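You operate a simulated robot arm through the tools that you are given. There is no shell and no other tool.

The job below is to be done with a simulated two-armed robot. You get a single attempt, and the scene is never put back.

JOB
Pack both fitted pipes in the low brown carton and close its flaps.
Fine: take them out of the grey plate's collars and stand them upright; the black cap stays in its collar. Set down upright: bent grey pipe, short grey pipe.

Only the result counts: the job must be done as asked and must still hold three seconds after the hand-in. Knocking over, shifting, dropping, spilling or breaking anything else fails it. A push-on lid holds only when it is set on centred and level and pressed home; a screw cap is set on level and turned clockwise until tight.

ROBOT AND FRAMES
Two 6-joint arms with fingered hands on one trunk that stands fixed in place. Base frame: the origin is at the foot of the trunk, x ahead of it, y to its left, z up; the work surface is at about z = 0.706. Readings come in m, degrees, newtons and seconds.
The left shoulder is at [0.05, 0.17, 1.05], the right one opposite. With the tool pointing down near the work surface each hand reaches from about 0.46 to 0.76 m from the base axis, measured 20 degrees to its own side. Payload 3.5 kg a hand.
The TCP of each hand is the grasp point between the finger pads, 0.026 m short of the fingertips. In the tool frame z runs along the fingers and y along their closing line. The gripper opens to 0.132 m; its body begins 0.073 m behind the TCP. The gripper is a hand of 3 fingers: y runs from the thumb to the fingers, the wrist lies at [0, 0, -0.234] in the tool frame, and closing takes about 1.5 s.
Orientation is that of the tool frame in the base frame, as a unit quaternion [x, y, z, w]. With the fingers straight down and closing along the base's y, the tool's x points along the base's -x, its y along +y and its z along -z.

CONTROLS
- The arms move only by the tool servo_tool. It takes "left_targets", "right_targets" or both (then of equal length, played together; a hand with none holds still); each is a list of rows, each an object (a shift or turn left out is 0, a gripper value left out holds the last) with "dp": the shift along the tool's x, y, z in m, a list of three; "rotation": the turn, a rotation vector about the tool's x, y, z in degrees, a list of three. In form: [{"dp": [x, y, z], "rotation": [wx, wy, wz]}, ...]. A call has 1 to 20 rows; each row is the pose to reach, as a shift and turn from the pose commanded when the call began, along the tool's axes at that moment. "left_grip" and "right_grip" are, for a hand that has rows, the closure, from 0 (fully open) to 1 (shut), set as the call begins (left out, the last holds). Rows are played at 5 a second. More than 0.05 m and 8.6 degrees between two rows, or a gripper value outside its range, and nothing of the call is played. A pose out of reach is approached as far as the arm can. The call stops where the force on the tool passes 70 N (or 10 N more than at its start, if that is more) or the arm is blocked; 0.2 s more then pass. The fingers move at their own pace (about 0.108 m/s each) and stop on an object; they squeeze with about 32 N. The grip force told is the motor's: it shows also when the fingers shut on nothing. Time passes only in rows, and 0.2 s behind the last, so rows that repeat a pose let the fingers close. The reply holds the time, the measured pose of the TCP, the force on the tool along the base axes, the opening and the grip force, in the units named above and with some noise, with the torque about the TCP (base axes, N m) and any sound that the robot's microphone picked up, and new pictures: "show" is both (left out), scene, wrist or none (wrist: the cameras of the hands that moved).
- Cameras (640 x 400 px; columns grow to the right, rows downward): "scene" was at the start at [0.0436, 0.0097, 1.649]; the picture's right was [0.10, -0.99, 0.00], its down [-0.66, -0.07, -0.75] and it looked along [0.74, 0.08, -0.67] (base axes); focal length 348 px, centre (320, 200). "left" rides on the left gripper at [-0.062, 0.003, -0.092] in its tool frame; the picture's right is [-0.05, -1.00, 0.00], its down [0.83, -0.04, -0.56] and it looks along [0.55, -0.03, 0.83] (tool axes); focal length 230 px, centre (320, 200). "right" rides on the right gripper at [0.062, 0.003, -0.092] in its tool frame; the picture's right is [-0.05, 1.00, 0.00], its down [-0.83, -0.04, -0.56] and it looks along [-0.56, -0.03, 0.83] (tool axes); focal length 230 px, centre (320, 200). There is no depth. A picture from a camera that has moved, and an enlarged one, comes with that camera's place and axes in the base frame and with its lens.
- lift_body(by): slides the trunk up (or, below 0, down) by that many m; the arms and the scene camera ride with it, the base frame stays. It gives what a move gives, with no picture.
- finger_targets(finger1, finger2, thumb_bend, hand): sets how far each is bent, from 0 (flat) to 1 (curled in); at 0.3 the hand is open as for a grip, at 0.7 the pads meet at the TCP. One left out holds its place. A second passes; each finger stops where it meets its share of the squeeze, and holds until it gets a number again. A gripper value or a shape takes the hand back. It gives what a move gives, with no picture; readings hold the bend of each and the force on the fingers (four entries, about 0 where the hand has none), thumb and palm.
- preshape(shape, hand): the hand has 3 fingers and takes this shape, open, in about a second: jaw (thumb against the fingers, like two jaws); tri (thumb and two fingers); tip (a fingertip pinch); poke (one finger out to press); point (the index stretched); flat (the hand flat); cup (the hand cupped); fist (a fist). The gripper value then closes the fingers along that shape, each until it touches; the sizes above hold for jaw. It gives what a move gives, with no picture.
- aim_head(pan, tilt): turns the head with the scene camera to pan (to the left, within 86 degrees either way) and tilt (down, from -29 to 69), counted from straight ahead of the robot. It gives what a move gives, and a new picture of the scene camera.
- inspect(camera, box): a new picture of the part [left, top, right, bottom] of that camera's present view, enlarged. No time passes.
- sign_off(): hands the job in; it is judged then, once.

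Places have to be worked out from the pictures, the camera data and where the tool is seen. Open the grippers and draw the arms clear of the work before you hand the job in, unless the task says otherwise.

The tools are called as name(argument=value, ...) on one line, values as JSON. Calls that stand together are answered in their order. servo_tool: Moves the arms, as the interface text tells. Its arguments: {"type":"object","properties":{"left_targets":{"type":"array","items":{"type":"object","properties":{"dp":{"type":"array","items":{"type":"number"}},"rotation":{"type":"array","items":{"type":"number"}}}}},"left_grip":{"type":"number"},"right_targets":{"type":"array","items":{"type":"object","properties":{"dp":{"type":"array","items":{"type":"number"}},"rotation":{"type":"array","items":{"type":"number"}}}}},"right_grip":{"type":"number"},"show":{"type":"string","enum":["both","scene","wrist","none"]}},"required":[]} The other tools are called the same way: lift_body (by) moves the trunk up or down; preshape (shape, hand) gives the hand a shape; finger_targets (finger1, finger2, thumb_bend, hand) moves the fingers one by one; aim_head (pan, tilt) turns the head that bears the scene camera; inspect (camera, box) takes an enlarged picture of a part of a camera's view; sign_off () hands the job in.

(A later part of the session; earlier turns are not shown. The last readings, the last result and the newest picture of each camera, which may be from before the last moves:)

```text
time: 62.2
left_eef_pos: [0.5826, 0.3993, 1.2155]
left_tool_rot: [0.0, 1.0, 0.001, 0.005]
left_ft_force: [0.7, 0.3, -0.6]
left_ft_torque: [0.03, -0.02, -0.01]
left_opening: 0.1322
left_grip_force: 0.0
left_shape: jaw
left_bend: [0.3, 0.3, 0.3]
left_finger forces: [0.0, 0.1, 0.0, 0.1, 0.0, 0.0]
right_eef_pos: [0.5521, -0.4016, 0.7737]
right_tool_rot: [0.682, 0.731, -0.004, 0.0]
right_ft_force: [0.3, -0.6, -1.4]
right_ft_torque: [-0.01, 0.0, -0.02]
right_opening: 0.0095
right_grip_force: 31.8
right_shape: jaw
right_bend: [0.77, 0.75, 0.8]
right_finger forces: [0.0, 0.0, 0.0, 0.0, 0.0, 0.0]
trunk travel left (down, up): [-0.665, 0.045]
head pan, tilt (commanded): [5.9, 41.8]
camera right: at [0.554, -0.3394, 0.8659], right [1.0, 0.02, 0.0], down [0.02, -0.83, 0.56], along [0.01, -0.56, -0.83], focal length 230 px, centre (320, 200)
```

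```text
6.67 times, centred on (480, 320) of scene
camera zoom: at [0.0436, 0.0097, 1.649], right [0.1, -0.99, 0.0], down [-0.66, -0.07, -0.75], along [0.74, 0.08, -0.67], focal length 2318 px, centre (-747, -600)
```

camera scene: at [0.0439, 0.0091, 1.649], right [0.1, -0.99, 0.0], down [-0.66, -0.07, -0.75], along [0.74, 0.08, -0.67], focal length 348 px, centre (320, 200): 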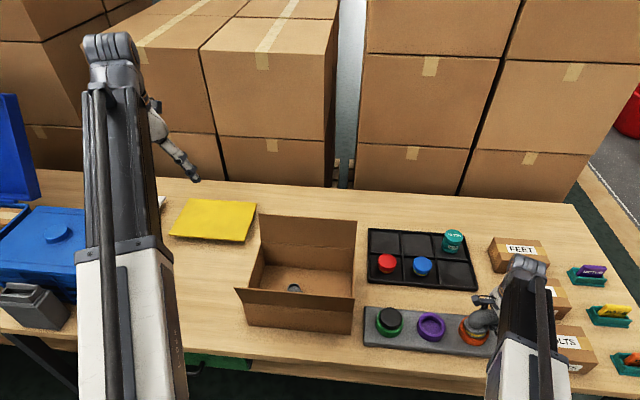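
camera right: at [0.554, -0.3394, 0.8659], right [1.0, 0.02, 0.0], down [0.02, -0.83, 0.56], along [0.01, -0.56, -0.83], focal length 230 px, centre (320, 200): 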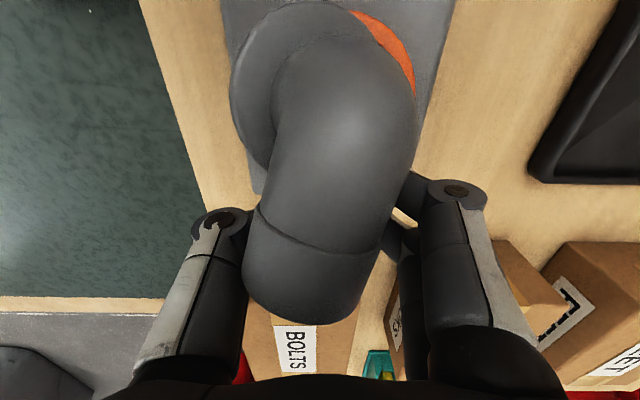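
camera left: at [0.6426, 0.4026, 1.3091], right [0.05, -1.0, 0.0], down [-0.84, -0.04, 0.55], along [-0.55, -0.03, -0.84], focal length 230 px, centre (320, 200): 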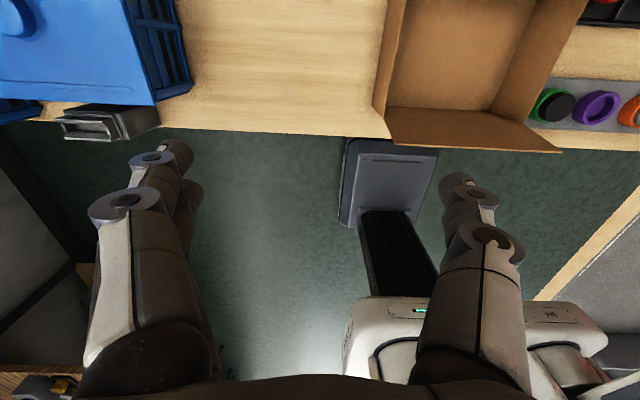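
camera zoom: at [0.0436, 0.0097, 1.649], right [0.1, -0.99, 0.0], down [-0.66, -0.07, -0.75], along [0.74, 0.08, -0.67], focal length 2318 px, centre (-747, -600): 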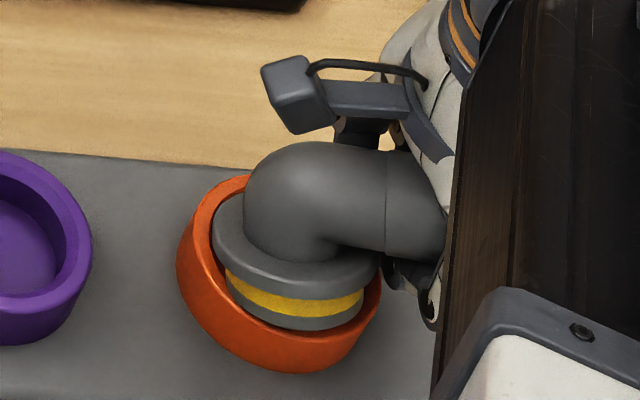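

The fingers are now fully shut under the leg with no side load, so the pipe simply rests on them. I open them step by step so the leg sinks gently between the fingers and the flange settles back in the collar.

servo_tool(right_targets=[{"dp": [0, 0, 0]}, {"dp": [0, 0, 0]}, {"dp": [0, 0, 0]}], right_grip=0.8, show="wrist")

servo_tool(right_targets=[{"dp": [0, 0, 0]}, {"dp": [0, 0, 0]}, {"dp": [0, 0, 0]}], right_grip=0.68, show="wrist")

inspect(camera="scene", box=[440, 290, 520, 350])

```text
time: 63.0
left_eef_pos: [0.5824, 0.3991, 1.2167]
left_tool_rot: [0.0, 1.0, -0.001, 0.005]
left_ft_force: [0.5, 0.7, 0.0]
left_ft_torque: [-0.03, -0.01, -0.03]
left_opening: 0.132
left_grip_force: 0.0
left_shape: jaw
left_bend: [0.3, 0.3, 0.3]
left_finger forces: [0.0, 0.0, 0.0, 0.1, 0.1, 0.0]
right_eef_pos: [0.5538, -0.4021, 0.7751]
right_tool_rot: [0.682, 0.731, -0.004, 0.002]
right_ft_force: [-2.2, 3.1, 4.8]
right_ft_torque: [0.09, -0.02, 0.03]
right_opening: 0.0255
right_grip_force: 0.1
right_shape: jaw
right_bend: [0.75, 0.73, 0.7]
right_finger forces: [6.7, 0.1, 0.0, 0.1, 0.1, 0.0]
trunk travel left (down, up): [-0.665, 0.045]
head pan, tilt (commanded): [5.9, 41.8]
camera right: at [0.554, -0.3392, 0.8668], right [1.0, 0.02, 0.0], down [0.01, -0.83, 0.56], along [0.01, -0.56, -0.83], focal length 230 px, centre (320, 200)
```

right: 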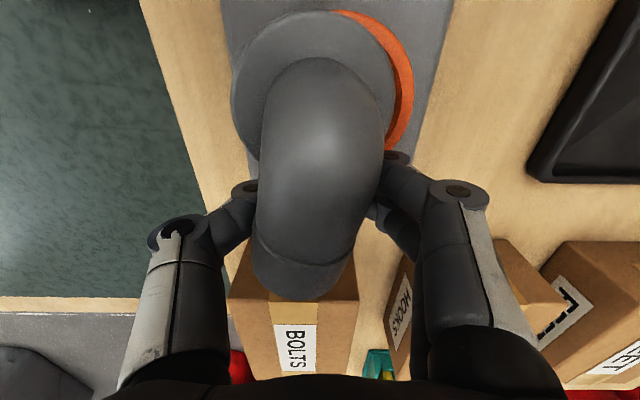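

```text
time: 63.8
left_eef_pos: [0.5815, 0.3993, 1.2158]
left_tool_rot: [0.0, 1.0, 0.001, 0.004]
left_ft_force: [-0.5, -1.5, 0.1]
left_ft_torque: [-0.07, 0.01, 0.0]
left_opening: 0.1319
left_grip_force: 0.1
left_shape: jaw
left_bend: [0.3, 0.3, 0.3]
left_finger forces: [0.0, 0.0, 0.0, 0.0, 0.0, 0.0]
right_eef_pos: [0.5524, -0.4006, 0.7751]
right_tool_rot: [0.682, 0.731, -0.005, 0.002]
right_ft_force: [-5.5, 6.2, 3.4]
right_ft_torque: [0.2, 0.05, 0.14]
right_opening: 0.0394
right_grip_force: 0.1
right_shape: jaw
right_bend: [0.76, 0.73, 0.7]
right_finger forces: [9.1, 0.0, 0.0, 0.1, 0.0, 0.0]
trunk travel left (down, up): [-0.665, 0.045]
head pan, tilt (commanded): [5.9, 41.8]
camera right: at [0.5539, -0.339, 0.8667], right [1.0, 0.02, 0.0], down [0.02, -0.83, 0.56], along [0.01, -0.56, -0.83], focal length 230 px, centre (320, 200)
```

right: 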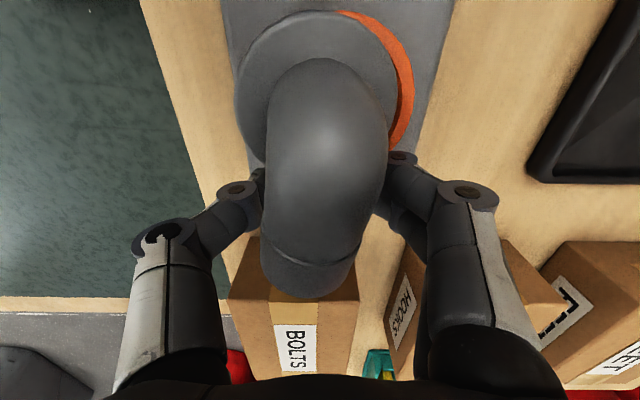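

```text
6.67 times, centred on (480, 320) of scene
camera zoom: at [0.0428, 0.0105, 1.6491], right [0.1, -0.99, 0.0], down [-0.66, -0.07, -0.75], along [0.74, 0.08, -0.67], focal length 2318 px, centre (-747, -600)
```

zoom: 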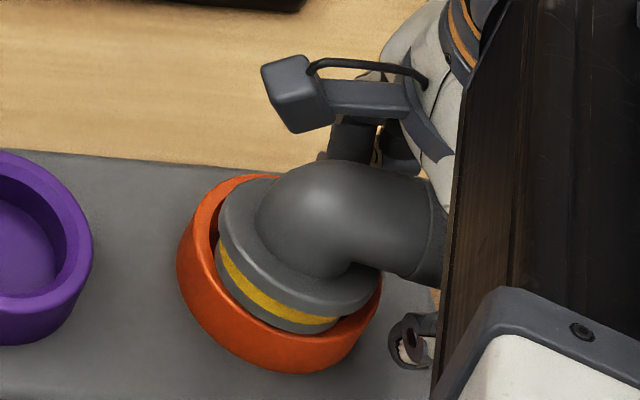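

The pipe now leans toward its leg's end, with one finger still touching it. I open the hand fully around it and let it settle in the collar before re-gripping.

servo_tool(right_targets=[{"dp": [0, 0, 0]}, {"dp": [0, 0, 0]}, {"dp": [0, 0, 0]}, {"dp": [0, 0, 0]}, {"dp": [0, 0, 0]}], right_grip=0.25, show="wrist")

inspect(camera="scene", box=[440, 290, 520, 350])

```text
time: 65.0
left_eef_pos: [0.5821, 0.3986, 1.2147]
left_tool_rot: [0.0, 1.0, 0.001, 0.005]
left_ft_force: [-0.6, -0.5, 0.4]
left_ft_torque: [-0.02, 0.02, 0.0]
left_opening: 0.1317
left_grip_force: 0.0
left_shape: jaw
left_bend: [0.3, 0.3, 0.3]
left_finger forces: [0.0, 0.1, 0.0, 0.0, 0.1, 0.0]
right_eef_pos: [0.5534, -0.4018, 0.7751]
right_tool_rot: [0.682, 0.731, -0.005, 0.001]
right_ft_force: [0.7, -0.2, -0.2]
right_ft_torque: [-0.04, -0.04, 0.03]
right_opening: 0.0988
right_grip_force: 0.2
right_shape: jaw
right_bend: [0.64, 0.64, 0.6]
right_finger forces: [0.1, 0.0, 0.0, 0.0, 0.0, 0.0]
trunk travel left (down, up): [-0.665, 0.045]
head pan, tilt (commanded): [5.9, 41.8]
camera right: at [0.5545, -0.3397, 0.8662], right [1.0, 0.02, 0.0], down [0.01, -0.83, 0.56], along [0.01, -0.56, -0.83], focal length 230 px, centre (320, 200)
```

right: 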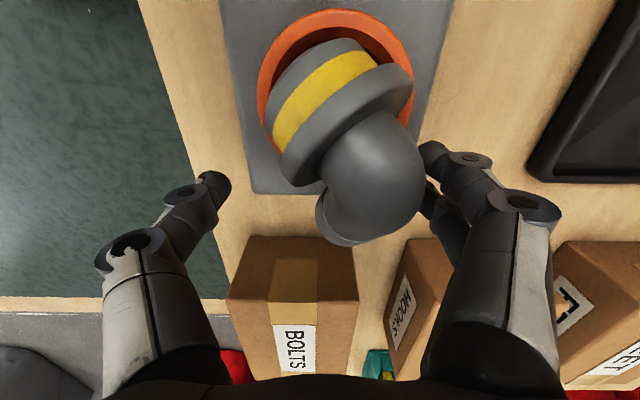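

```text
6.67 times, centred on (480, 320) of scene
camera zoom: at [0.0437, 0.0096, 1.649], right [0.1, -0.99, 0.0], down [-0.66, -0.07, -0.75], along [0.74, 0.08, -0.67], focal length 2318 px, centre (-747, -600)
```

zoom: 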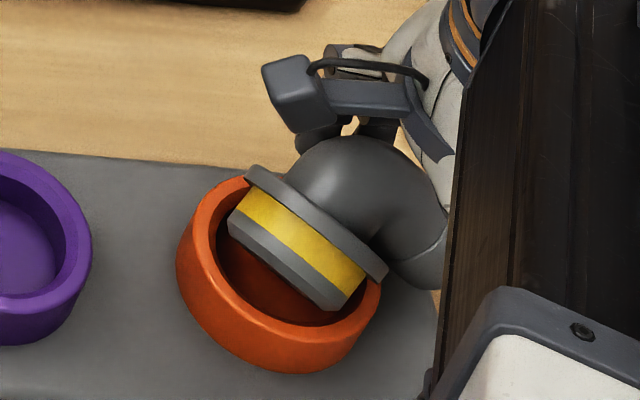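

The pipe has tipped over in the collar: the plug leans about 60° toward (+x, -y) with the leg's end down by the plate, but it has not fallen out. I raise the open hand straight up, clear of it, and look again from above.

servo_tool(right_targets=[{"dp": [0, 0, -0.015]}, {"dp": [0, 0, -0.035]}, {"dp": [0, 0, -0.06]}, {"dp": [0, 0, -0.09]}, {"dp": [0, 0, -0.12]}, {"dp": [0, 0, -0.12]}], show="wrist")

inspect(camera="right", box=[240, 40, 440, 180])

inspect(camera="scene", box=[430, 280, 530, 350])

```text
time: 66.4
left_eef_pos: [0.5825, 0.3986, 1.2158]
left_tool_rot: [0.001, 1.0, 0.001, 0.006]
left_ft_force: [-0.1, 0.4, 0.0]
left_ft_torque: [0.01, 0.01, 0.0]
left_opening: 0.1319
left_grip_force: 0.0
left_shape: jaw
left_bend: [0.3, 0.3, 0.3]
left_finger forces: [0.0, 0.1, 0.0, 0.0, 0.1, 0.0]
right_eef_pos: [0.554, -0.4018, 0.8942]
right_tool_rot: [0.683, 0.731, -0.004, 0.003]
right_ft_force: [0.2, -0.1, -0.2]
right_ft_torque: [0.0, 0.01, 0.01]
right_opening: 0.0986
right_grip_force: 0.0
right_shape: jaw
right_bend: [0.64, 0.64, 0.6]
right_finger forces: [0.0, 0.1, 0.0, 0.1, 0.0, 0.0]
trunk travel left (down, up): [-0.665, 0.045]
head pan, tilt (commanded): [5.9, 41.8]
camera right: at [0.5548, -0.3385, 0.9867], right [1.0, 0.02, 0.0], down [0.01, -0.83, 0.56], along [0.01, -0.56, -0.83], focal length 230 px, centre (320, 200)
```

right: 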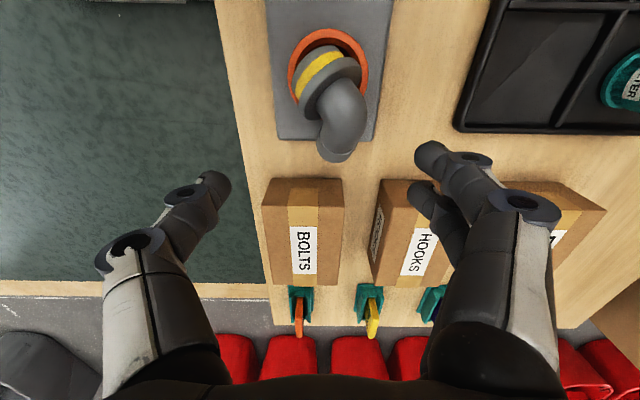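

```text
2.86 times, centred on (340, 110) of right
camera zoom: at [0.5548, -0.3385, 0.9867], right [1.0, 0.02, 0.0], down [0.01, -0.83, 0.56], along [0.01, -0.56, -0.83], focal length 657 px, centre (263, 457)
```

zoom: 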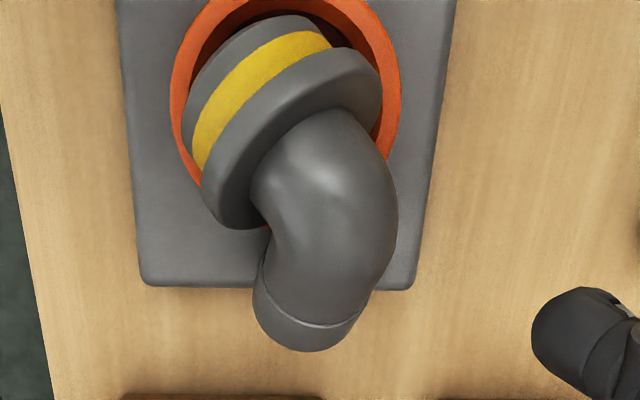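

```text
5.71 times, centred on (480, 315) of scene
camera zoom: at [0.0436, 0.0097, 1.649], right [0.1, -0.99, 0.0], down [-0.66, -0.07, -0.75], along [0.74, 0.08, -0.67], focal length 1987 px, centre (-594, -457)
```

zoom: 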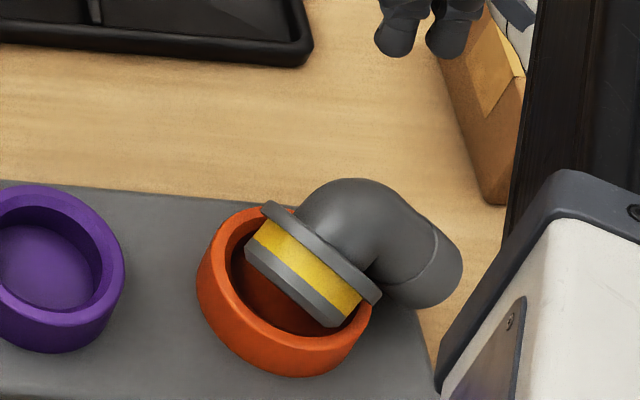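

I work out the leaning pipe's pose: plug axis about (0.59, -0.59, 0.56), leg about (-0.07, -0.72, -0.69), elbow centre near (0.577, -0.385, 0.789). I will grip the elbow across the bend plane with a tilted hand, lift it out, turn it upright and stand it on the free table strip behind the plate; first I go to a tilted pre-grasp pose.

servo_tool(right_targets=[{"dp": [0.0041, 0.012, 0.0054], "rotation": [5.4, -1.0, -4.1]}, {"dp": [0.0082, 0.024, 0.0109], "rotation": [10.9, -2.0, -8.1]}, {"dp": [0.0124, 0.0361, 0.0163], "rotation": [16.3, -3.0, -12.2]}, {"dp": [0.0165, 0.0481, 0.0218], "rotation": [21.7, -4.0, -16.2]}, {"dp": [0.0206, 0.0601, 0.0272], "rotation": [27.15, -4.97, -20.3]}, {"dp": [0.0206, 0.0601, 0.0272], "rotation": [27.15, -4.97, -20.3]}], show="both")

inspect(camera="right", box=[200, 60, 440, 220])

inspect(camera="scene", box=[430, 250, 550, 350])

```text
time: 67.8
left_eef_pos: [0.5814, 0.3985, 1.2176]
left_tool_rot: [0.0, 1.0, 0.001, 0.004]
left_ft_force: [0.4, 0.3, 1.2]
left_ft_torque: [-0.04, 0.01, -0.02]
left_opening: 0.1321
left_grip_force: 0.0
left_shape: jaw
left_bend: [0.3, 0.3, 0.3]
left_finger forces: [0.0, 0.0, 0.0, 0.0, 0.0, 0.0]
right_eef_pos: [0.6116, -0.3757, 0.8666]
right_tool_rot: [0.525, 0.816, -0.204, -0.127]
right_ft_force: [0.4, 0.7, 0.3]
right_ft_torque: [-0.02, -0.02, 0.01]
right_opening: 0.0989
right_grip_force: 0.1
right_shape: jaw
right_bend: [0.64, 0.64, 0.6]
right_finger forces: [0.1, 0.0, 0.0, 0.1, 0.1, 0.0]
trunk travel left (down, up): [-0.665, 0.045]
head pan, tilt (commanded): [5.9, 41.8]
camera scene: at [0.0435, 0.0097, 1.649], right [0.1, -0.99, 0.0], down [-0.66, -0.07, -0.75], along [0.74, 0.08, -0.67], focal length 348 px, centre (320, 200)
camera right: at [0.6293, -0.3005, 0.9465], right [0.83, 0.32, -0.47], down [0.55, -0.66, 0.52], along [-0.14, -0.68, -0.72], focal length 230 px, centre (320, 200)
```

scene: 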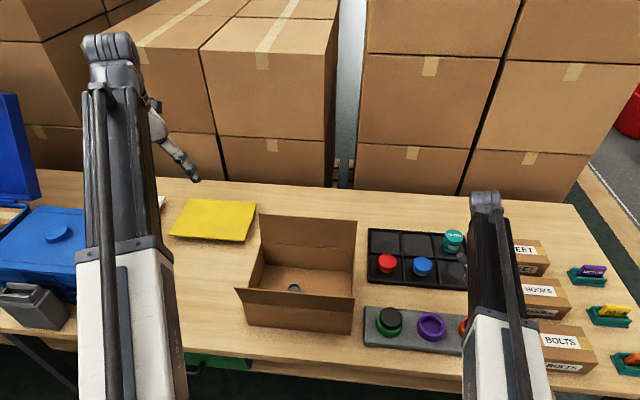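
right: 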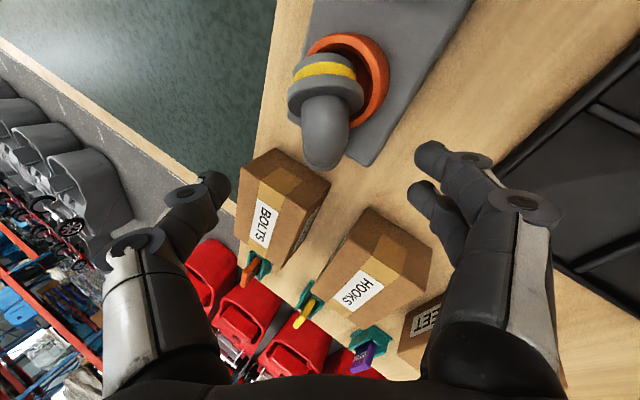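

```text
2.50 times, centred on (320, 140) of right
camera zoom: at [0.6293, -0.3005, 0.9465], right [0.83, 0.32, -0.47], down [0.55, -0.66, 0.52], along [-0.14, -0.68, -0.72], focal length 575 px, centre (320, 350)
```

zoom: 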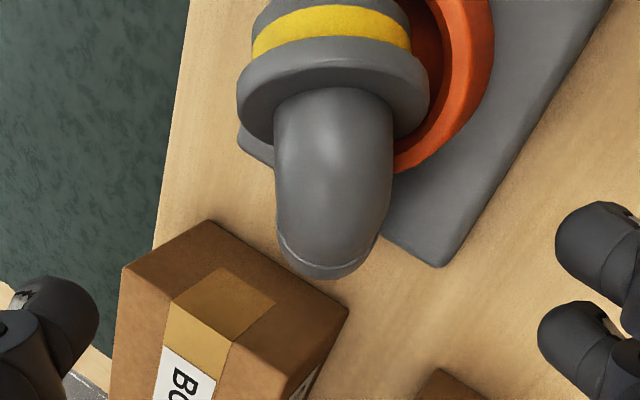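

```text
4.00 times, centred on (490, 300) of scene
camera zoom: at [0.0435, 0.0097, 1.649], right [0.1, -0.99, 0.0], down [-0.66, -0.07, -0.75], along [0.74, 0.08, -0.67], focal length 1391 px, centre (-360, -200)
```

zoom: 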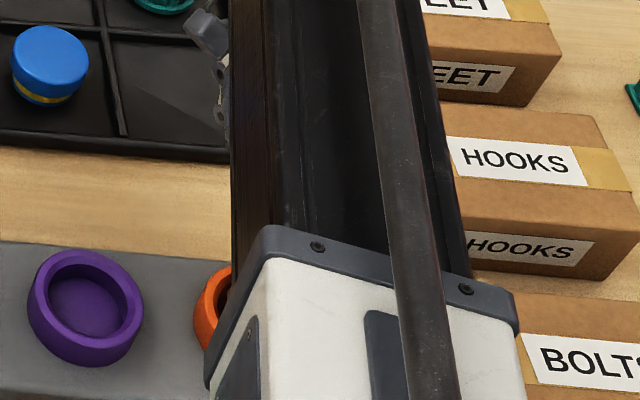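

The wrist view confirms the pose: the bend plane lines up with the hand and the elbow is centred between the fingers. I narrow the opening to about 0.07 m so the fingertips clear the collar, and advance 8 cm along the tool axis.

servo_tool(right_targets=[{"dp": [0, 0, 0.0]}, {"dp": [0, 0, 0.01]}, {"dp": [0, 0, 0.025]}, {"dp": [0, 0, 0.045]}, {"dp": [0, 0, 0.06]}, {"dp": [0, 0, 0.072]}, {"dp": [0, 0, 0.08]}, {"dp": [0, 0, 0.08]}], right_grip=0.46, show="wrist")

inspect(camera="right", box=[200, 60, 440, 260])

```text
time: 69.6
left_eef_pos: [0.5818, 0.3986, 1.2168]
left_tool_rot: [0.0, 1.0, 0.0, 0.004]
left_ft_force: [-0.3, -0.2, 0.4]
left_ft_torque: [0.01, 0.0, -0.01]
left_opening: 0.132
left_grip_force: 0.1
left_shape: jaw
left_bend: [0.3, 0.3, 0.3]
left_finger forces: [0.0, 0.0, 0.1, 0.0, 0.0, 0.0]
right_eef_pos: [0.5792, -0.3926, 0.797]
right_tool_rot: [0.525, 0.816, -0.204, -0.127]
right_ft_force: [0.7, 0.3, 4.6]
right_ft_torque: [0.14, -0.1, -0.01]
right_opening: 0.0709
right_grip_force: 0.1
right_shape: jaw
right_bend: [0.73, 0.72, 0.7]
right_finger forces: [3.7, 0.0, 0.0, 0.0, 0.0, 0.0]
trunk travel left (down, up): [-0.665, 0.045]
head pan, tilt (commanded): [5.9, 41.8]
camera right: at [0.5958, -0.3159, 0.8763], right [0.83, 0.32, -0.47], down [0.55, -0.66, 0.52], along [-0.14, -0.68, -0.72], focal length 230 px, centre (320, 200)
```

right: 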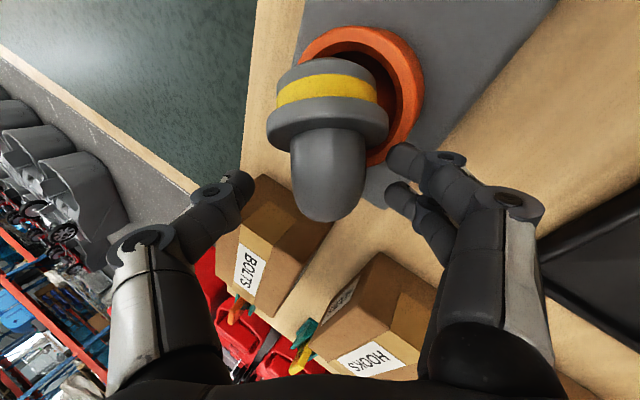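

```text
2.00 times, centred on (320, 160) of right
camera zoom: at [0.5958, -0.3159, 0.8763], right [0.83, 0.32, -0.47], down [0.55, -0.66, 0.52], along [-0.14, -0.68, -0.72], focal length 460 px, centre (320, 280)
```

zoom: 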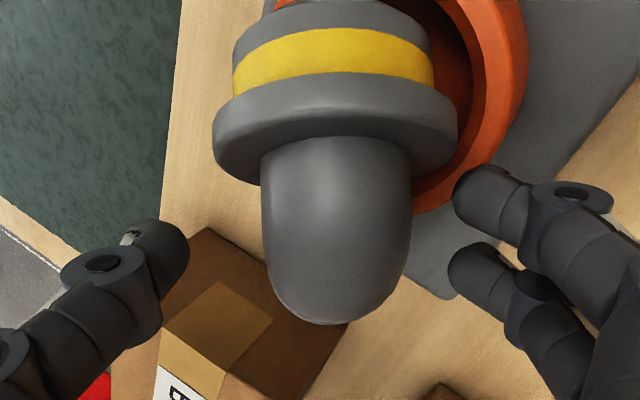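

One fingertip touches the collar's rim lightly (3.7 N) and sits close to the flange. I back off a little, shift 8 mm away from the flange along the pipe, then advance again.

servo_tool(right_targets=[{"dp": [0, 0, -0.004]}, {"dp": [-0.004, 0, -0.004]}, {"dp": [-0.008, 0, -0.004]}, {"dp": [-0.009, 0, 0.0]}, {"dp": [-0.009, 0, 0.005]}, {"dp": [-0.009, 0, 0.005]}], show="wrist")

inspect(camera="right", box=[200, 60, 440, 260])

```text
time: 71.0
left_eef_pos: [0.5823, 0.3992, 1.2162]
left_tool_rot: [0.001, 1.0, 0.001, 0.004]
left_ft_force: [0.2, 0.4, -0.1]
left_ft_torque: [0.0, -0.01, -0.02]
left_opening: 0.1319
left_grip_force: 0.1
left_shape: jaw
left_bend: [0.3, 0.3, 0.3]
left_finger forces: [0.0, 0.0, 0.1, 0.1, 0.0, 0.2]
right_eef_pos: [0.5797, -0.4016, 0.7916]
right_tool_rot: [0.525, 0.816, -0.204, -0.127]
right_ft_force: [0.3, -0.7, -0.7]
right_ft_torque: [-0.04, 0.02, -0.01]
right_opening: 0.0717
right_grip_force: 0.1
right_shape: jaw
right_bend: [0.72, 0.72, 0.7]
right_finger forces: [0.0, 0.0, 0.0, 0.0, 0.0, 0.0]
trunk travel left (down, up): [-0.665, 0.045]
head pan, tilt (commanded): [5.9, 41.8]
camera right: at [0.5975, -0.3262, 0.8712], right [0.83, 0.32, -0.47], down [0.55, -0.66, 0.52], along [-0.14, -0.68, -0.72], focal length 230 px, centre (320, 200)
```

right: 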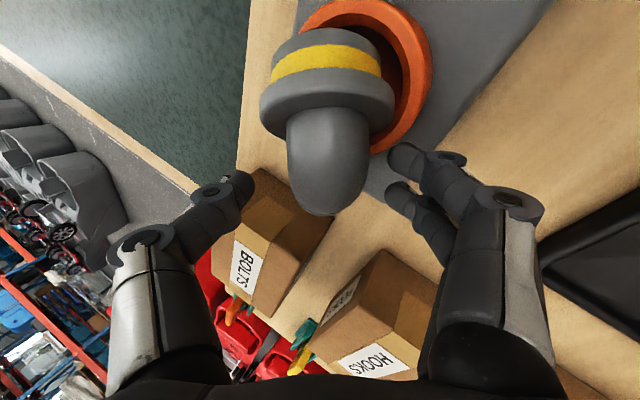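

```text
2.00 times, centred on (320, 160) of right
camera zoom: at [0.5975, -0.3262, 0.8712], right [0.83, 0.32, -0.47], down [0.55, -0.66, 0.52], along [-0.14, -0.68, -0.72], focal length 460 px, centre (320, 280)
```

zoom: 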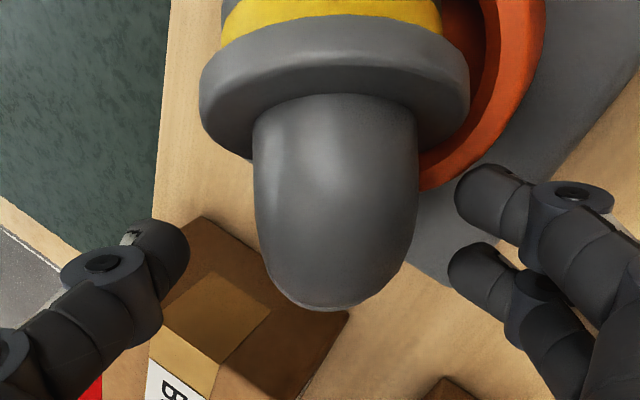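

Free of contact, and both fingers face the elbow tube below the flange. I close the hand on it.

servo_tool(right_targets=[{"dp": [0, 0, 0]}, {"dp": [0, 0, 0]}, {"dp": [0, 0, 0]}, {"dp": [0, 0, 0]}, {"dp": [0, 0, 0]}, {"dp": [0, 0, 0]}, {"dp": [0, 0, 0]}], right_grip=1.0, show="wrist")

inspect(camera="right", box=[200, 60, 440, 260])

```text
time: 72.6
left_eef_pos: [0.5814, 0.3985, 1.2171]
left_tool_rot: [0.0, 1.0, 0.001, 0.004]
left_ft_force: [-0.1, -0.6, -0.4]
left_ft_torque: [-0.02, 0.03, -0.02]
left_opening: 0.1319
left_grip_force: 0.0
left_shape: jaw
left_bend: [0.3, 0.3, 0.3]
left_finger forces: [0.1, 0.0, 0.1, 0.0, 0.0, 0.1]
right_eef_pos: [0.5797, -0.4015, 0.7922]
right_tool_rot: [0.525, 0.817, -0.203, -0.127]
right_ft_force: [5.2, -5.8, 7.5]
right_ft_torque: [-0.21, -0.1, 0.03]
right_opening: 0.0309
right_grip_force: 31.5
right_shape: jaw
right_bend: [0.75, 0.73, 0.71]
right_finger forces: [11.8, 19.2, 0.0, 0.0, 31.6, 0.0]
trunk travel left (down, up): [-0.665, 0.045]
head pan, tilt (commanded): [5.9, 41.8]
camera right: at [0.5976, -0.3264, 0.8716], right [0.83, 0.32, -0.47], down [0.54, -0.66, 0.52], along [-0.14, -0.68, -0.72], focal length 230 px, centre (320, 200)
```

right: 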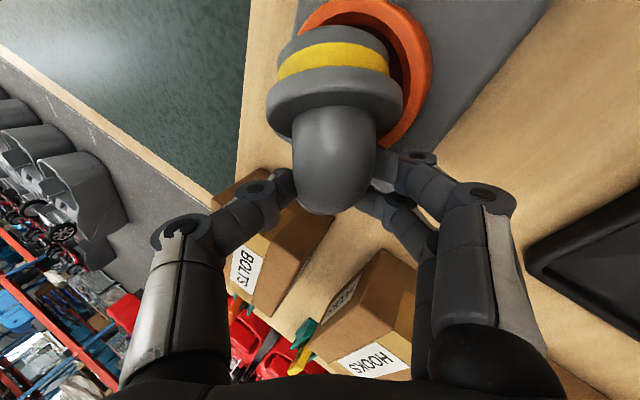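

```text
2.00 times, centred on (320, 160) of right
camera zoom: at [0.5976, -0.3264, 0.8716], right [0.83, 0.32, -0.47], down [0.54, -0.66, 0.52], along [-0.14, -0.68, -0.72], focal length 460 px, centre (320, 280)
```

zoom: 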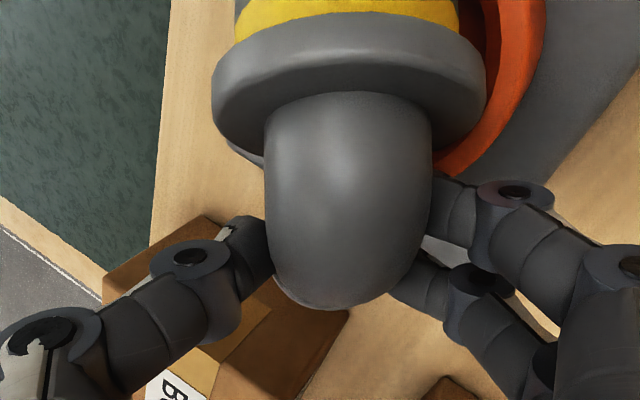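

The grip is firm (12+19 against 32 N). I lift straight up (base z) 4 cm and check that the pipe comes out of the collar with the hand.

servo_tool(right_targets=[{"dp": [0, -0.0046, -0.0089]}, {"dp": [0, -0.0093, -0.0177]}, {"dp": [0, -0.014, -0.0266]}, {"dp": [0, -0.0186, -0.0354]}, {"dp": [0, -0.0186, -0.0354]}], show="both")

inspect(camera="left", box=[500, 0, 640, 150])

```text
time: 73.8
left_eef_pos: [0.5812, 0.3993, 1.2167]
left_tool_rot: [0.0, 1.0, 0.001, 0.005]
left_ft_force: [0.8, -0.7, 0.2]
left_ft_torque: [0.03, -0.02, -0.01]
left_opening: 0.1321
left_grip_force: 0.0
left_shape: jaw
left_bend: [0.3, 0.3, 0.3]
left_finger forces: [0.0, 0.1, 0.0, 0.0, 0.0, 0.0]
right_eef_pos: [0.5802, -0.4012, 0.8317]
right_tool_rot: [0.525, 0.817, -0.204, -0.127]
right_ft_force: [-0.6, 1.2, -0.6]
right_ft_torque: [-0.02, 0.01, -0.03]
right_opening: 0.0305
right_grip_force: 32.0
right_shape: jaw
right_bend: [0.75, 0.73, 0.71]
right_finger forces: [12.1, 17.2, 0.1, 0.0, 26.9, 0.0]
trunk travel left (down, up): [-0.665, 0.045]
head pan, tilt (commanded): [5.9, 41.8]
camera scene: at [0.0437, 0.0096, 1.649], right [0.1, -0.99, 0.0], down [-0.66, -0.07, -0.75], along [0.74, 0.08, -0.67], focal length 348 px, centre (320, 200)
camera right: at [0.5968, -0.326, 0.9116], right [0.83, 0.32, -0.47], down [0.55, -0.66, 0.52], along [-0.14, -0.68, -0.72], focal length 230 px, centre (320, 200)
```

scene: 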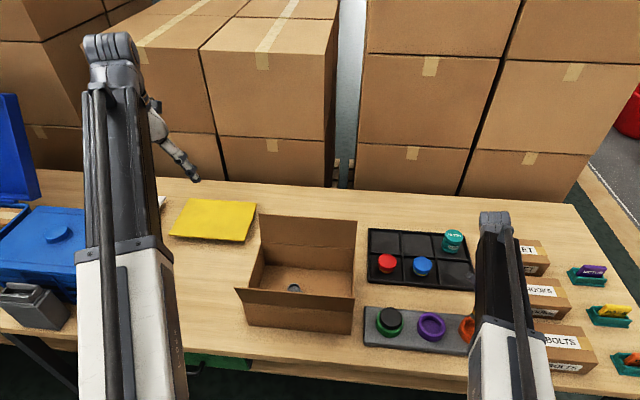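
right: 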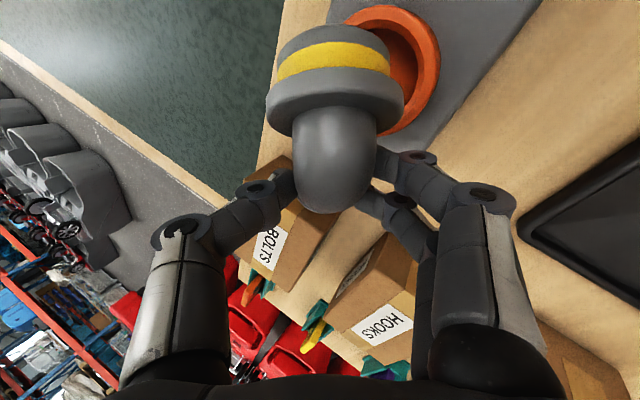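

```text
2.67 times, centred on (570, 75) of left
camera zoom: at [0.6427, 0.4023, 1.3091], right [0.05, -1.0, 0.0], down [-0.84, -0.04, 0.55], along [-0.55, -0.03, -0.84], focal length 614 px, centre (-347, 533)
```

zoom: 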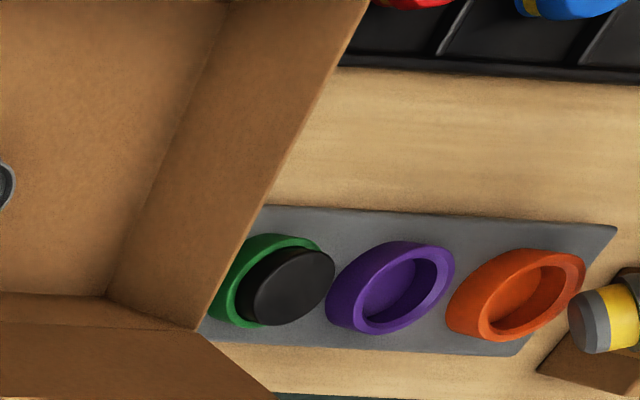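

The pipe is out of the collar and sits steady in the hand. I raise it to z≈0.93 and carry it over the free table strip behind the plate, around (0.655, -0.26).

servo_tool(right_targets=[{"dp": [0, -0.0186, -0.0354]}, {"dp": [0.0, -0.0457, -0.0871]}, {"dp": [0.0322, -0.0084, -0.107]}, {"dp": [0.0644, 0.029, -0.1268]}, {"dp": [0.0966, 0.0663, -0.1466]}, {"dp": [0.0966, 0.0663, -0.1466]}], show="both")

```text
refused: row 2 steps farther than a row can; nothing moved
```

The second row was too long a step; I repeat with smaller ones.

servo_tool(right_targets=[{"dp": [0, -0.0186, -0.0354]}, {"dp": [0.0, -0.0326, -0.062]}, {"dp": [0.0, -0.0457, -0.0871]}, {"dp": [0.0242, -0.0177, -0.102]}, {"dp": [0.0483, 0.0103, -0.1168]}, {"dp": [0.0724, 0.0383, -0.1317]}, {"dp": [0.0966, 0.0663, -0.1466]}, {"dp": [0.0966, 0.0663, -0.1466]}], show="both")

```text
time: 75.6
left_eef_pos: [0.5817, 0.3984, 1.2165]
left_tool_rot: [0.0, 1.0, 0.001, 0.005]
left_ft_force: [-0.6, 1.1, -0.1]
left_ft_torque: [0.02, -0.02, 0.0]
left_opening: 0.132
left_grip_force: 0.1
left_shape: jaw
left_bend: [0.3, 0.3, 0.3]
left_finger forces: [0.0, 0.0, 0.0, 0.0, 0.0, 0.1]
right_eef_pos: [0.6451, -0.2578, 0.9292]
right_tool_rot: [0.525, 0.817, -0.203, -0.126]
right_ft_force: [-1.1, -0.3, -1.2]
right_ft_torque: [0.01, -0.04, 0.02]
right_opening: 0.0304
right_grip_force: 32.1
right_shape: jaw
right_bend: [0.75, 0.73, 0.71]
right_finger forces: [12.1, 17.2, 0.0, 0.0, 26.9, 0.0]
right hand out of reach, approached as far as the arm can: row 7, 8
trunk travel left (down, up): [-0.665, 0.045]
head pan, tilt (commanded): [5.9, 41.8]
camera scene: at [0.0438, 0.0096, 1.649], right [0.1, -0.99, 0.0], down [-0.66, -0.07, -0.75], along [0.74, 0.08, -0.67], focal length 348 px, centre (320, 200)
camera right: at [0.6628, -0.1822, 1.0093], right [0.83, 0.32, -0.46], down [0.54, -0.66, 0.52], along [-0.14, -0.68, -0.72], focal length 230 px, centre (320, 200)
```

scene: 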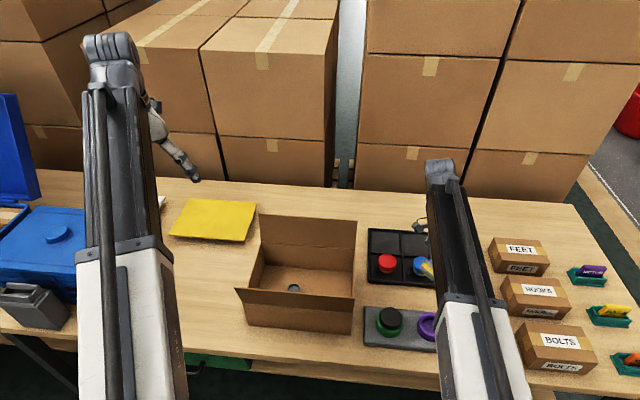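
right: 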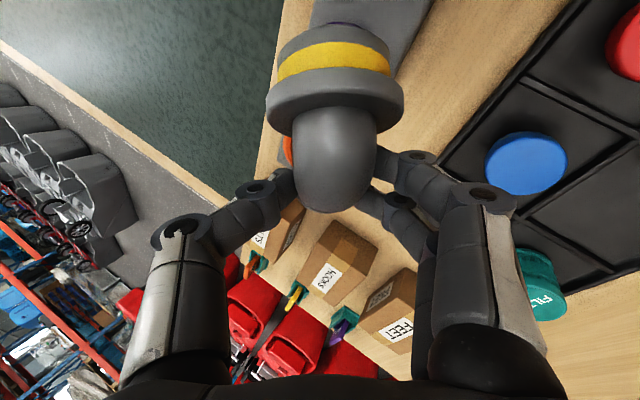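

The pipe is over the strip. I now turn the hand by about 58° so that the plug points straight down and the leg horizontal, pointing about (0.5, -0.87).

servo_tool(right_targets=[{"dp": [0, 0, 0], "rotation": [-3.53, -6.36, 0.93]}, {"dp": [0, 0, 0], "rotation": [-7.05, -12.7, 1.85]}, {"dp": [0, 0, 0], "rotation": [-10.6, -19.1, 2.78]}, {"dp": [0, 0, 0], "rotation": [-14.1, -25.5, 3.7]}, {"dp": [0, 0, 0], "rotation": [-17.6, -31.8, 4.63]}, {"dp": [0, 0, 0], "rotation": [-21.2, -38.2, 5.55]}, {"dp": [0, 0, 0], "rotation": [-24.7, -44.5, 6.48]}, {"dp": [0, 0, 0], "rotation": [-28.2, -50.9, 7.4]}, {"dp": [0, 0, 0], "rotation": [-28.2, -50.9, 7.4]}], show="both")

inspect(camera="scene", box=[370, 170, 530, 330])

inspect(camera="left", box=[440, 0, 640, 150])

```text
time: 77.6
left_eef_pos: [0.5822, 0.3999, 1.2159]
left_tool_rot: [-0.001, 1.0, 0.001, 0.005]
left_ft_force: [0.1, -0.5, -0.6]
left_ft_torque: [0.0, 0.01, -0.02]
left_opening: 0.1317
left_grip_force: 0.1
left_shape: jaw
left_bend: [0.3, 0.3, 0.3]
left_finger forces: [0.0, 0.1, 0.0, 0.1, 0.0, 0.0]
right_eef_pos: [0.6462, -0.2587, 0.9297]
right_tool_rot: [0.451, 0.782, -0.216, 0.373]
right_ft_force: [0.7, -0.1, -1.7]
right_ft_torque: [0.0, -0.02, 0.01]
right_opening: 0.0303
right_grip_force: 31.8
right_shape: jaw
right_bend: [0.75, 0.73, 0.71]
right_finger forces: [12.0, 17.1, 0.0, 0.0, 27.1, 0.0]
trunk travel left (down, up): [-0.665, 0.045]
head pan, tilt (commanded): [5.9, 41.8]
camera scene: at [0.0437, 0.0097, 1.649], right [0.1, -0.99, 0.0], down [-0.66, -0.07, -0.75], along [0.74, 0.08, -0.67], focal length 348 px, centre (320, 200)
camera right: at [0.5948, -0.1612, 0.9399], right [0.88, 0.47, 0.04], down [0.01, -0.1, 1.0], along [0.47, -0.88, -0.09], focal length 230 px, centre (320, 200)
```

scene: 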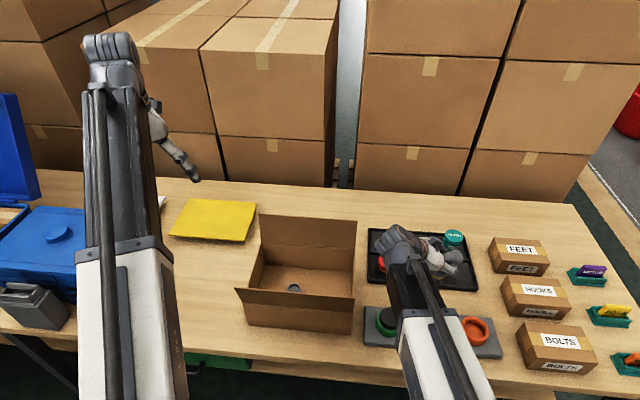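
right: 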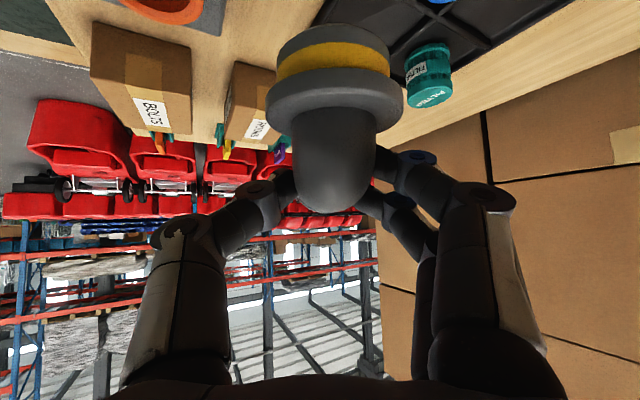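

```text
2.50 times, centred on (450, 250) of scene
camera zoom: at [0.0437, 0.0097, 1.649], right [0.1, -0.99, 0.0], down [-0.66, -0.07, -0.75], along [0.74, 0.08, -0.67], focal length 869 px, centre (-5, 75)
```

zoom: 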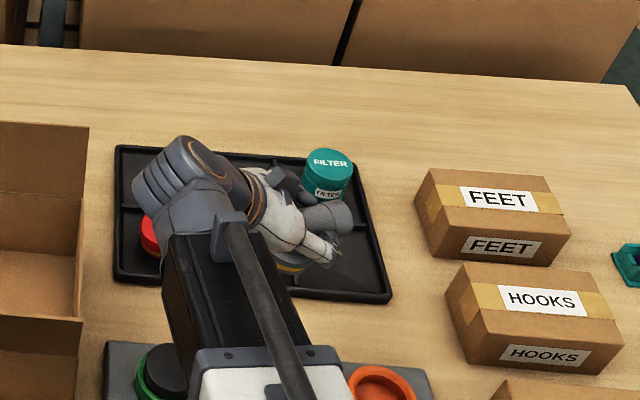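

```text
2.67 times, centred on (540, 75) of left
camera zoom: at [0.6428, 0.4023, 1.3091], right [0.05, -1.0, 0.0], down [-0.84, -0.04, 0.55], along [-0.55, -0.03, -0.84], focal length 614 px, centre (-267, 533)
```

zoom: 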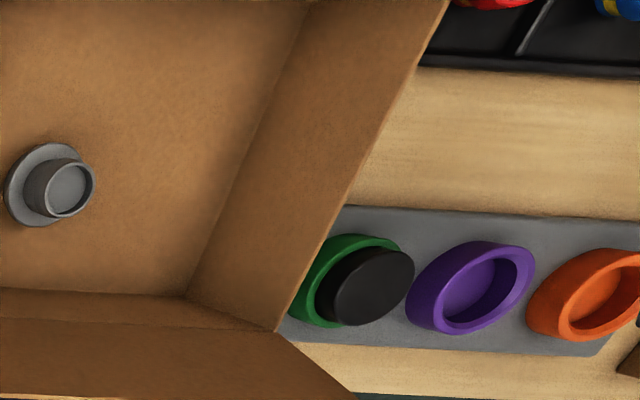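

The pipe now looks upright in the hand (the wrist picture is upside down: plug at the top is lowest). I enlarge the wrist view to check how level the flange is.

inspect(camera="right", box=[220, 0, 460, 220])

inspect(camera="scene", box=[410, 215, 490, 275])

```text
1.82 times, centred on (340, 110) of right
camera zoom: at [0.5948, -0.1612, 0.9399], right [0.88, 0.47, 0.04], down [0.01, -0.1, 1.0], along [0.47, -0.88, -0.09], focal length 418 px, centre (284, 364)
```

zoom: 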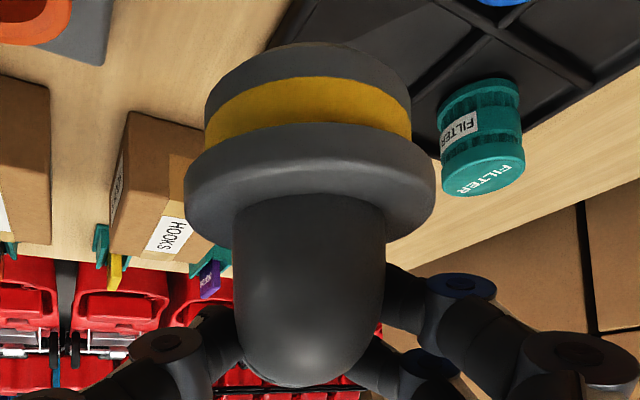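

```text
6.67 times, centred on (450, 245) of scene
camera zoom: at [0.0437, 0.0097, 1.649], right [0.1, -0.99, 0.0], down [-0.66, -0.07, -0.75], along [0.74, 0.08, -0.67], focal length 2318 px, centre (-547, -100)
```

zoom: 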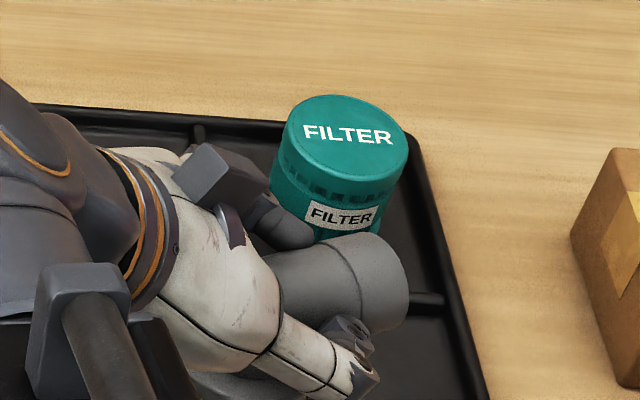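

The flange is level side to side, and leans perhaps 3–5° toward the leg. I correct 3° of pitch and lower over the strip to TCP z≈0.775, a centimetre above contact.

servo_tool(right_targets=[{"dp": [-0.002, 0.0136, 0.0025], "rotation": [0, -3, 0]}, {"dp": [0.0213, 0.0137, 0.0214], "rotation": [0, -3, 0]}, {"dp": [0.0447, 0.0137, 0.0403], "rotation": [0, -3, 0]}, {"dp": [0.068, 0.0137, 0.0592], "rotation": [0, -3, 0]}, {"dp": [0.0914, 0.0138, 0.0781], "rotation": [0, -3, 0]}, {"dp": [0.1069, 0.0138, 0.0907], "rotation": [0, -3, 0]}, {"dp": [0.1186, 0.0138, 0.1001], "rotation": [0, -3, 0]}, {"dp": [0.1186, 0.0138, 0.1001], "rotation": [0, -3, 0]}], show="both")

inspect(camera="right", box=[200, 0, 480, 220])

inspect(camera="scene", box=[380, 220, 500, 310])

```text
time: 79.4
left_eef_pos: [0.5826, 0.3991, 1.2162]
left_tool_rot: [-0.001, 1.0, 0.001, 0.004]
left_ft_force: [0.4, -0.4, -0.3]
left_ft_torque: [0.0, 0.04, -0.04]
left_opening: 0.1322
left_grip_force: 0.0
left_shape: jaw
left_bend: [0.3, 0.3, 0.3]
left_finger forces: [0.0, 0.0, 0.1, 0.0, 0.0, 0.0]
right_eef_pos: [0.6591, -0.2547, 0.7742]
right_tool_rot: [0.446, 0.771, -0.229, 0.393]
right_ft_force: [-0.2, -0.2, -0.6]
right_ft_torque: [-0.01, 0.05, 0.02]
right_opening: 0.0304
right_grip_force: 31.5
right_shape: jaw
right_bend: [0.75, 0.73, 0.71]
right_finger forces: [12.1, 17.2, 0.1, 0.0, 27.1, 0.1]
trunk travel left (down, up): [-0.665, 0.045]
head pan, tilt (commanded): [5.9, 41.8]
camera scene: at [0.0437, 0.0097, 1.649], right [0.1, -0.99, 0.0], down [-0.66, -0.07, -0.75], along [0.74, 0.08, -0.67], focal length 348 px, centre (320, 200)
camera right: at [0.6084, -0.1565, 0.7791], right [0.88, 0.47, 0.04], down [-0.02, -0.05, 1.0], along [0.47, -0.88, -0.04], focal length 230 px, centre (320, 200)
```

scene: 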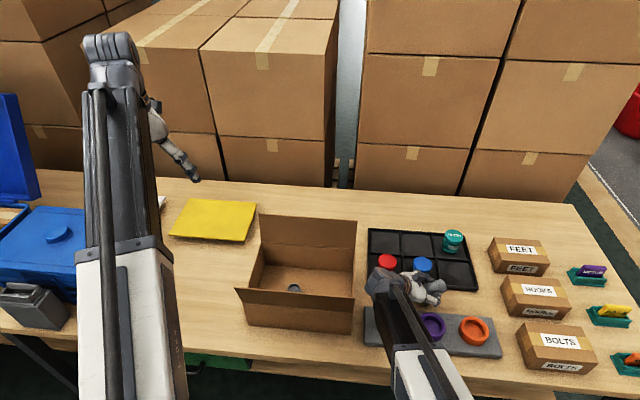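
right: 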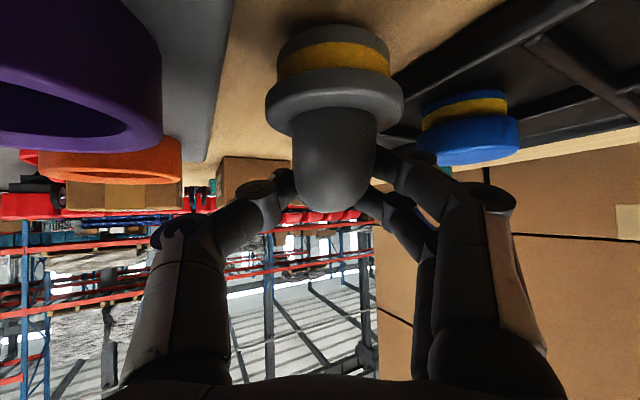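

```text
1.82 times, centred on (340, 110) of right
camera zoom: at [0.6084, -0.1565, 0.7791], right [0.88, 0.47, 0.04], down [-0.02, -0.05, 1.0], along [0.47, -0.88, -0.04], focal length 418 px, centre (284, 364)
```

zoom: 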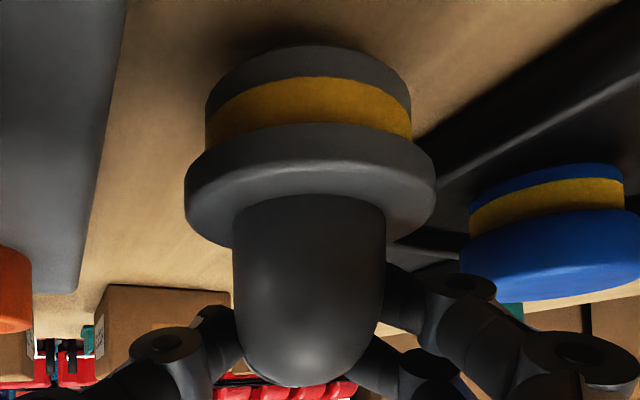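

```text
4.44 times, centred on (440, 265) of scene
camera zoom: at [0.0437, 0.0097, 1.649], right [0.1, -0.99, 0.0], down [-0.66, -0.07, -0.75], along [0.74, 0.08, -0.67], focal length 1546 px, centre (-213, -89)
```

zoom: 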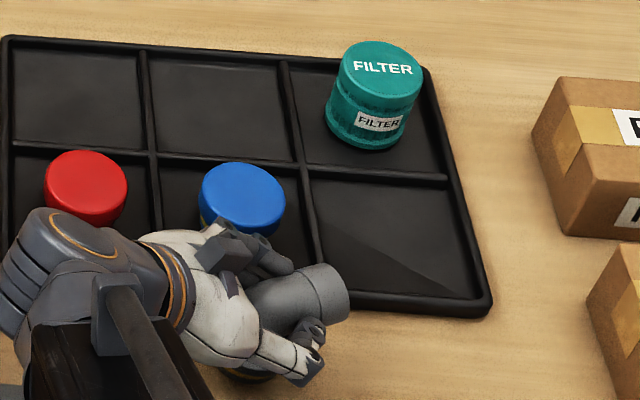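

The plug hangs over the strip between plate and tray with room on both sides. I shift 6 mm toward the plate and lower in 2–3 mm steps to feel for the table.

servo_tool(right_targets=[{"dp": [0.0018, -0.0052, -0.0024]}, {"dp": [0.0034, -0.0052, -0.0012]}, {"dp": [0.005, -0.0052, 0.0]}, {"dp": [0.0067, -0.0052, 0.0011]}, {"dp": [0.0083, -0.0052, 0.0023]}, {"dp": [0.0083, -0.0052, 0.0023]}], show="wrist")

```text
time: 80.6
left_eef_pos: [0.582, 0.3988, 1.2163]
left_tool_rot: [0.0, 1.0, 0.002, 0.006]
left_ft_force: [-0.2, 0.5, -0.4]
left_ft_torque: [0.04, 0.0, -0.06]
left_opening: 0.132
left_grip_force: 0.0
left_shape: jaw
left_bend: [0.3, 0.3, 0.3]
left_finger forces: [0.0, 0.1, 0.1, 0.0, 0.0, 0.0]
right_eef_pos: [0.6559, -0.2547, 0.7772]
right_tool_rot: [0.447, 0.768, -0.225, 0.399]
right_ft_force: [5.0, -1.1, 29.2]
right_ft_torque: [3.46, 1.94, -0.32]
right_opening: 0.03
right_grip_force: 32.0
right_shape: jaw
right_bend: [0.75, 0.73, 0.71]
right_finger forces: [12.0, 17.3, 0.0, 0.0, 27.2, 0.1]
trunk travel left (down, up): [-0.665, 0.045]
head pan, tilt (commanded): [5.9, 41.8]
stopped in row 5 (right hand): the force on the tool passed its limit at 72 N (the readings are from after the stop); the commanded pose is now the measured one
camera right: at [0.6052, -0.157, 0.7799], right [0.88, 0.47, 0.05], down [-0.03, -0.05, 1.0], along [0.47, -0.88, -0.03], focal length 230 px, centre (320, 200)
```

right: 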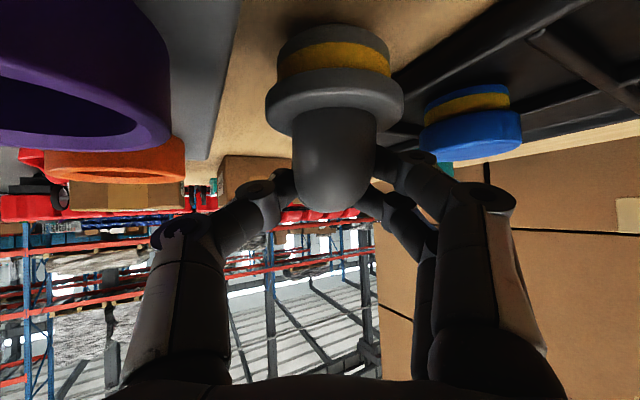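

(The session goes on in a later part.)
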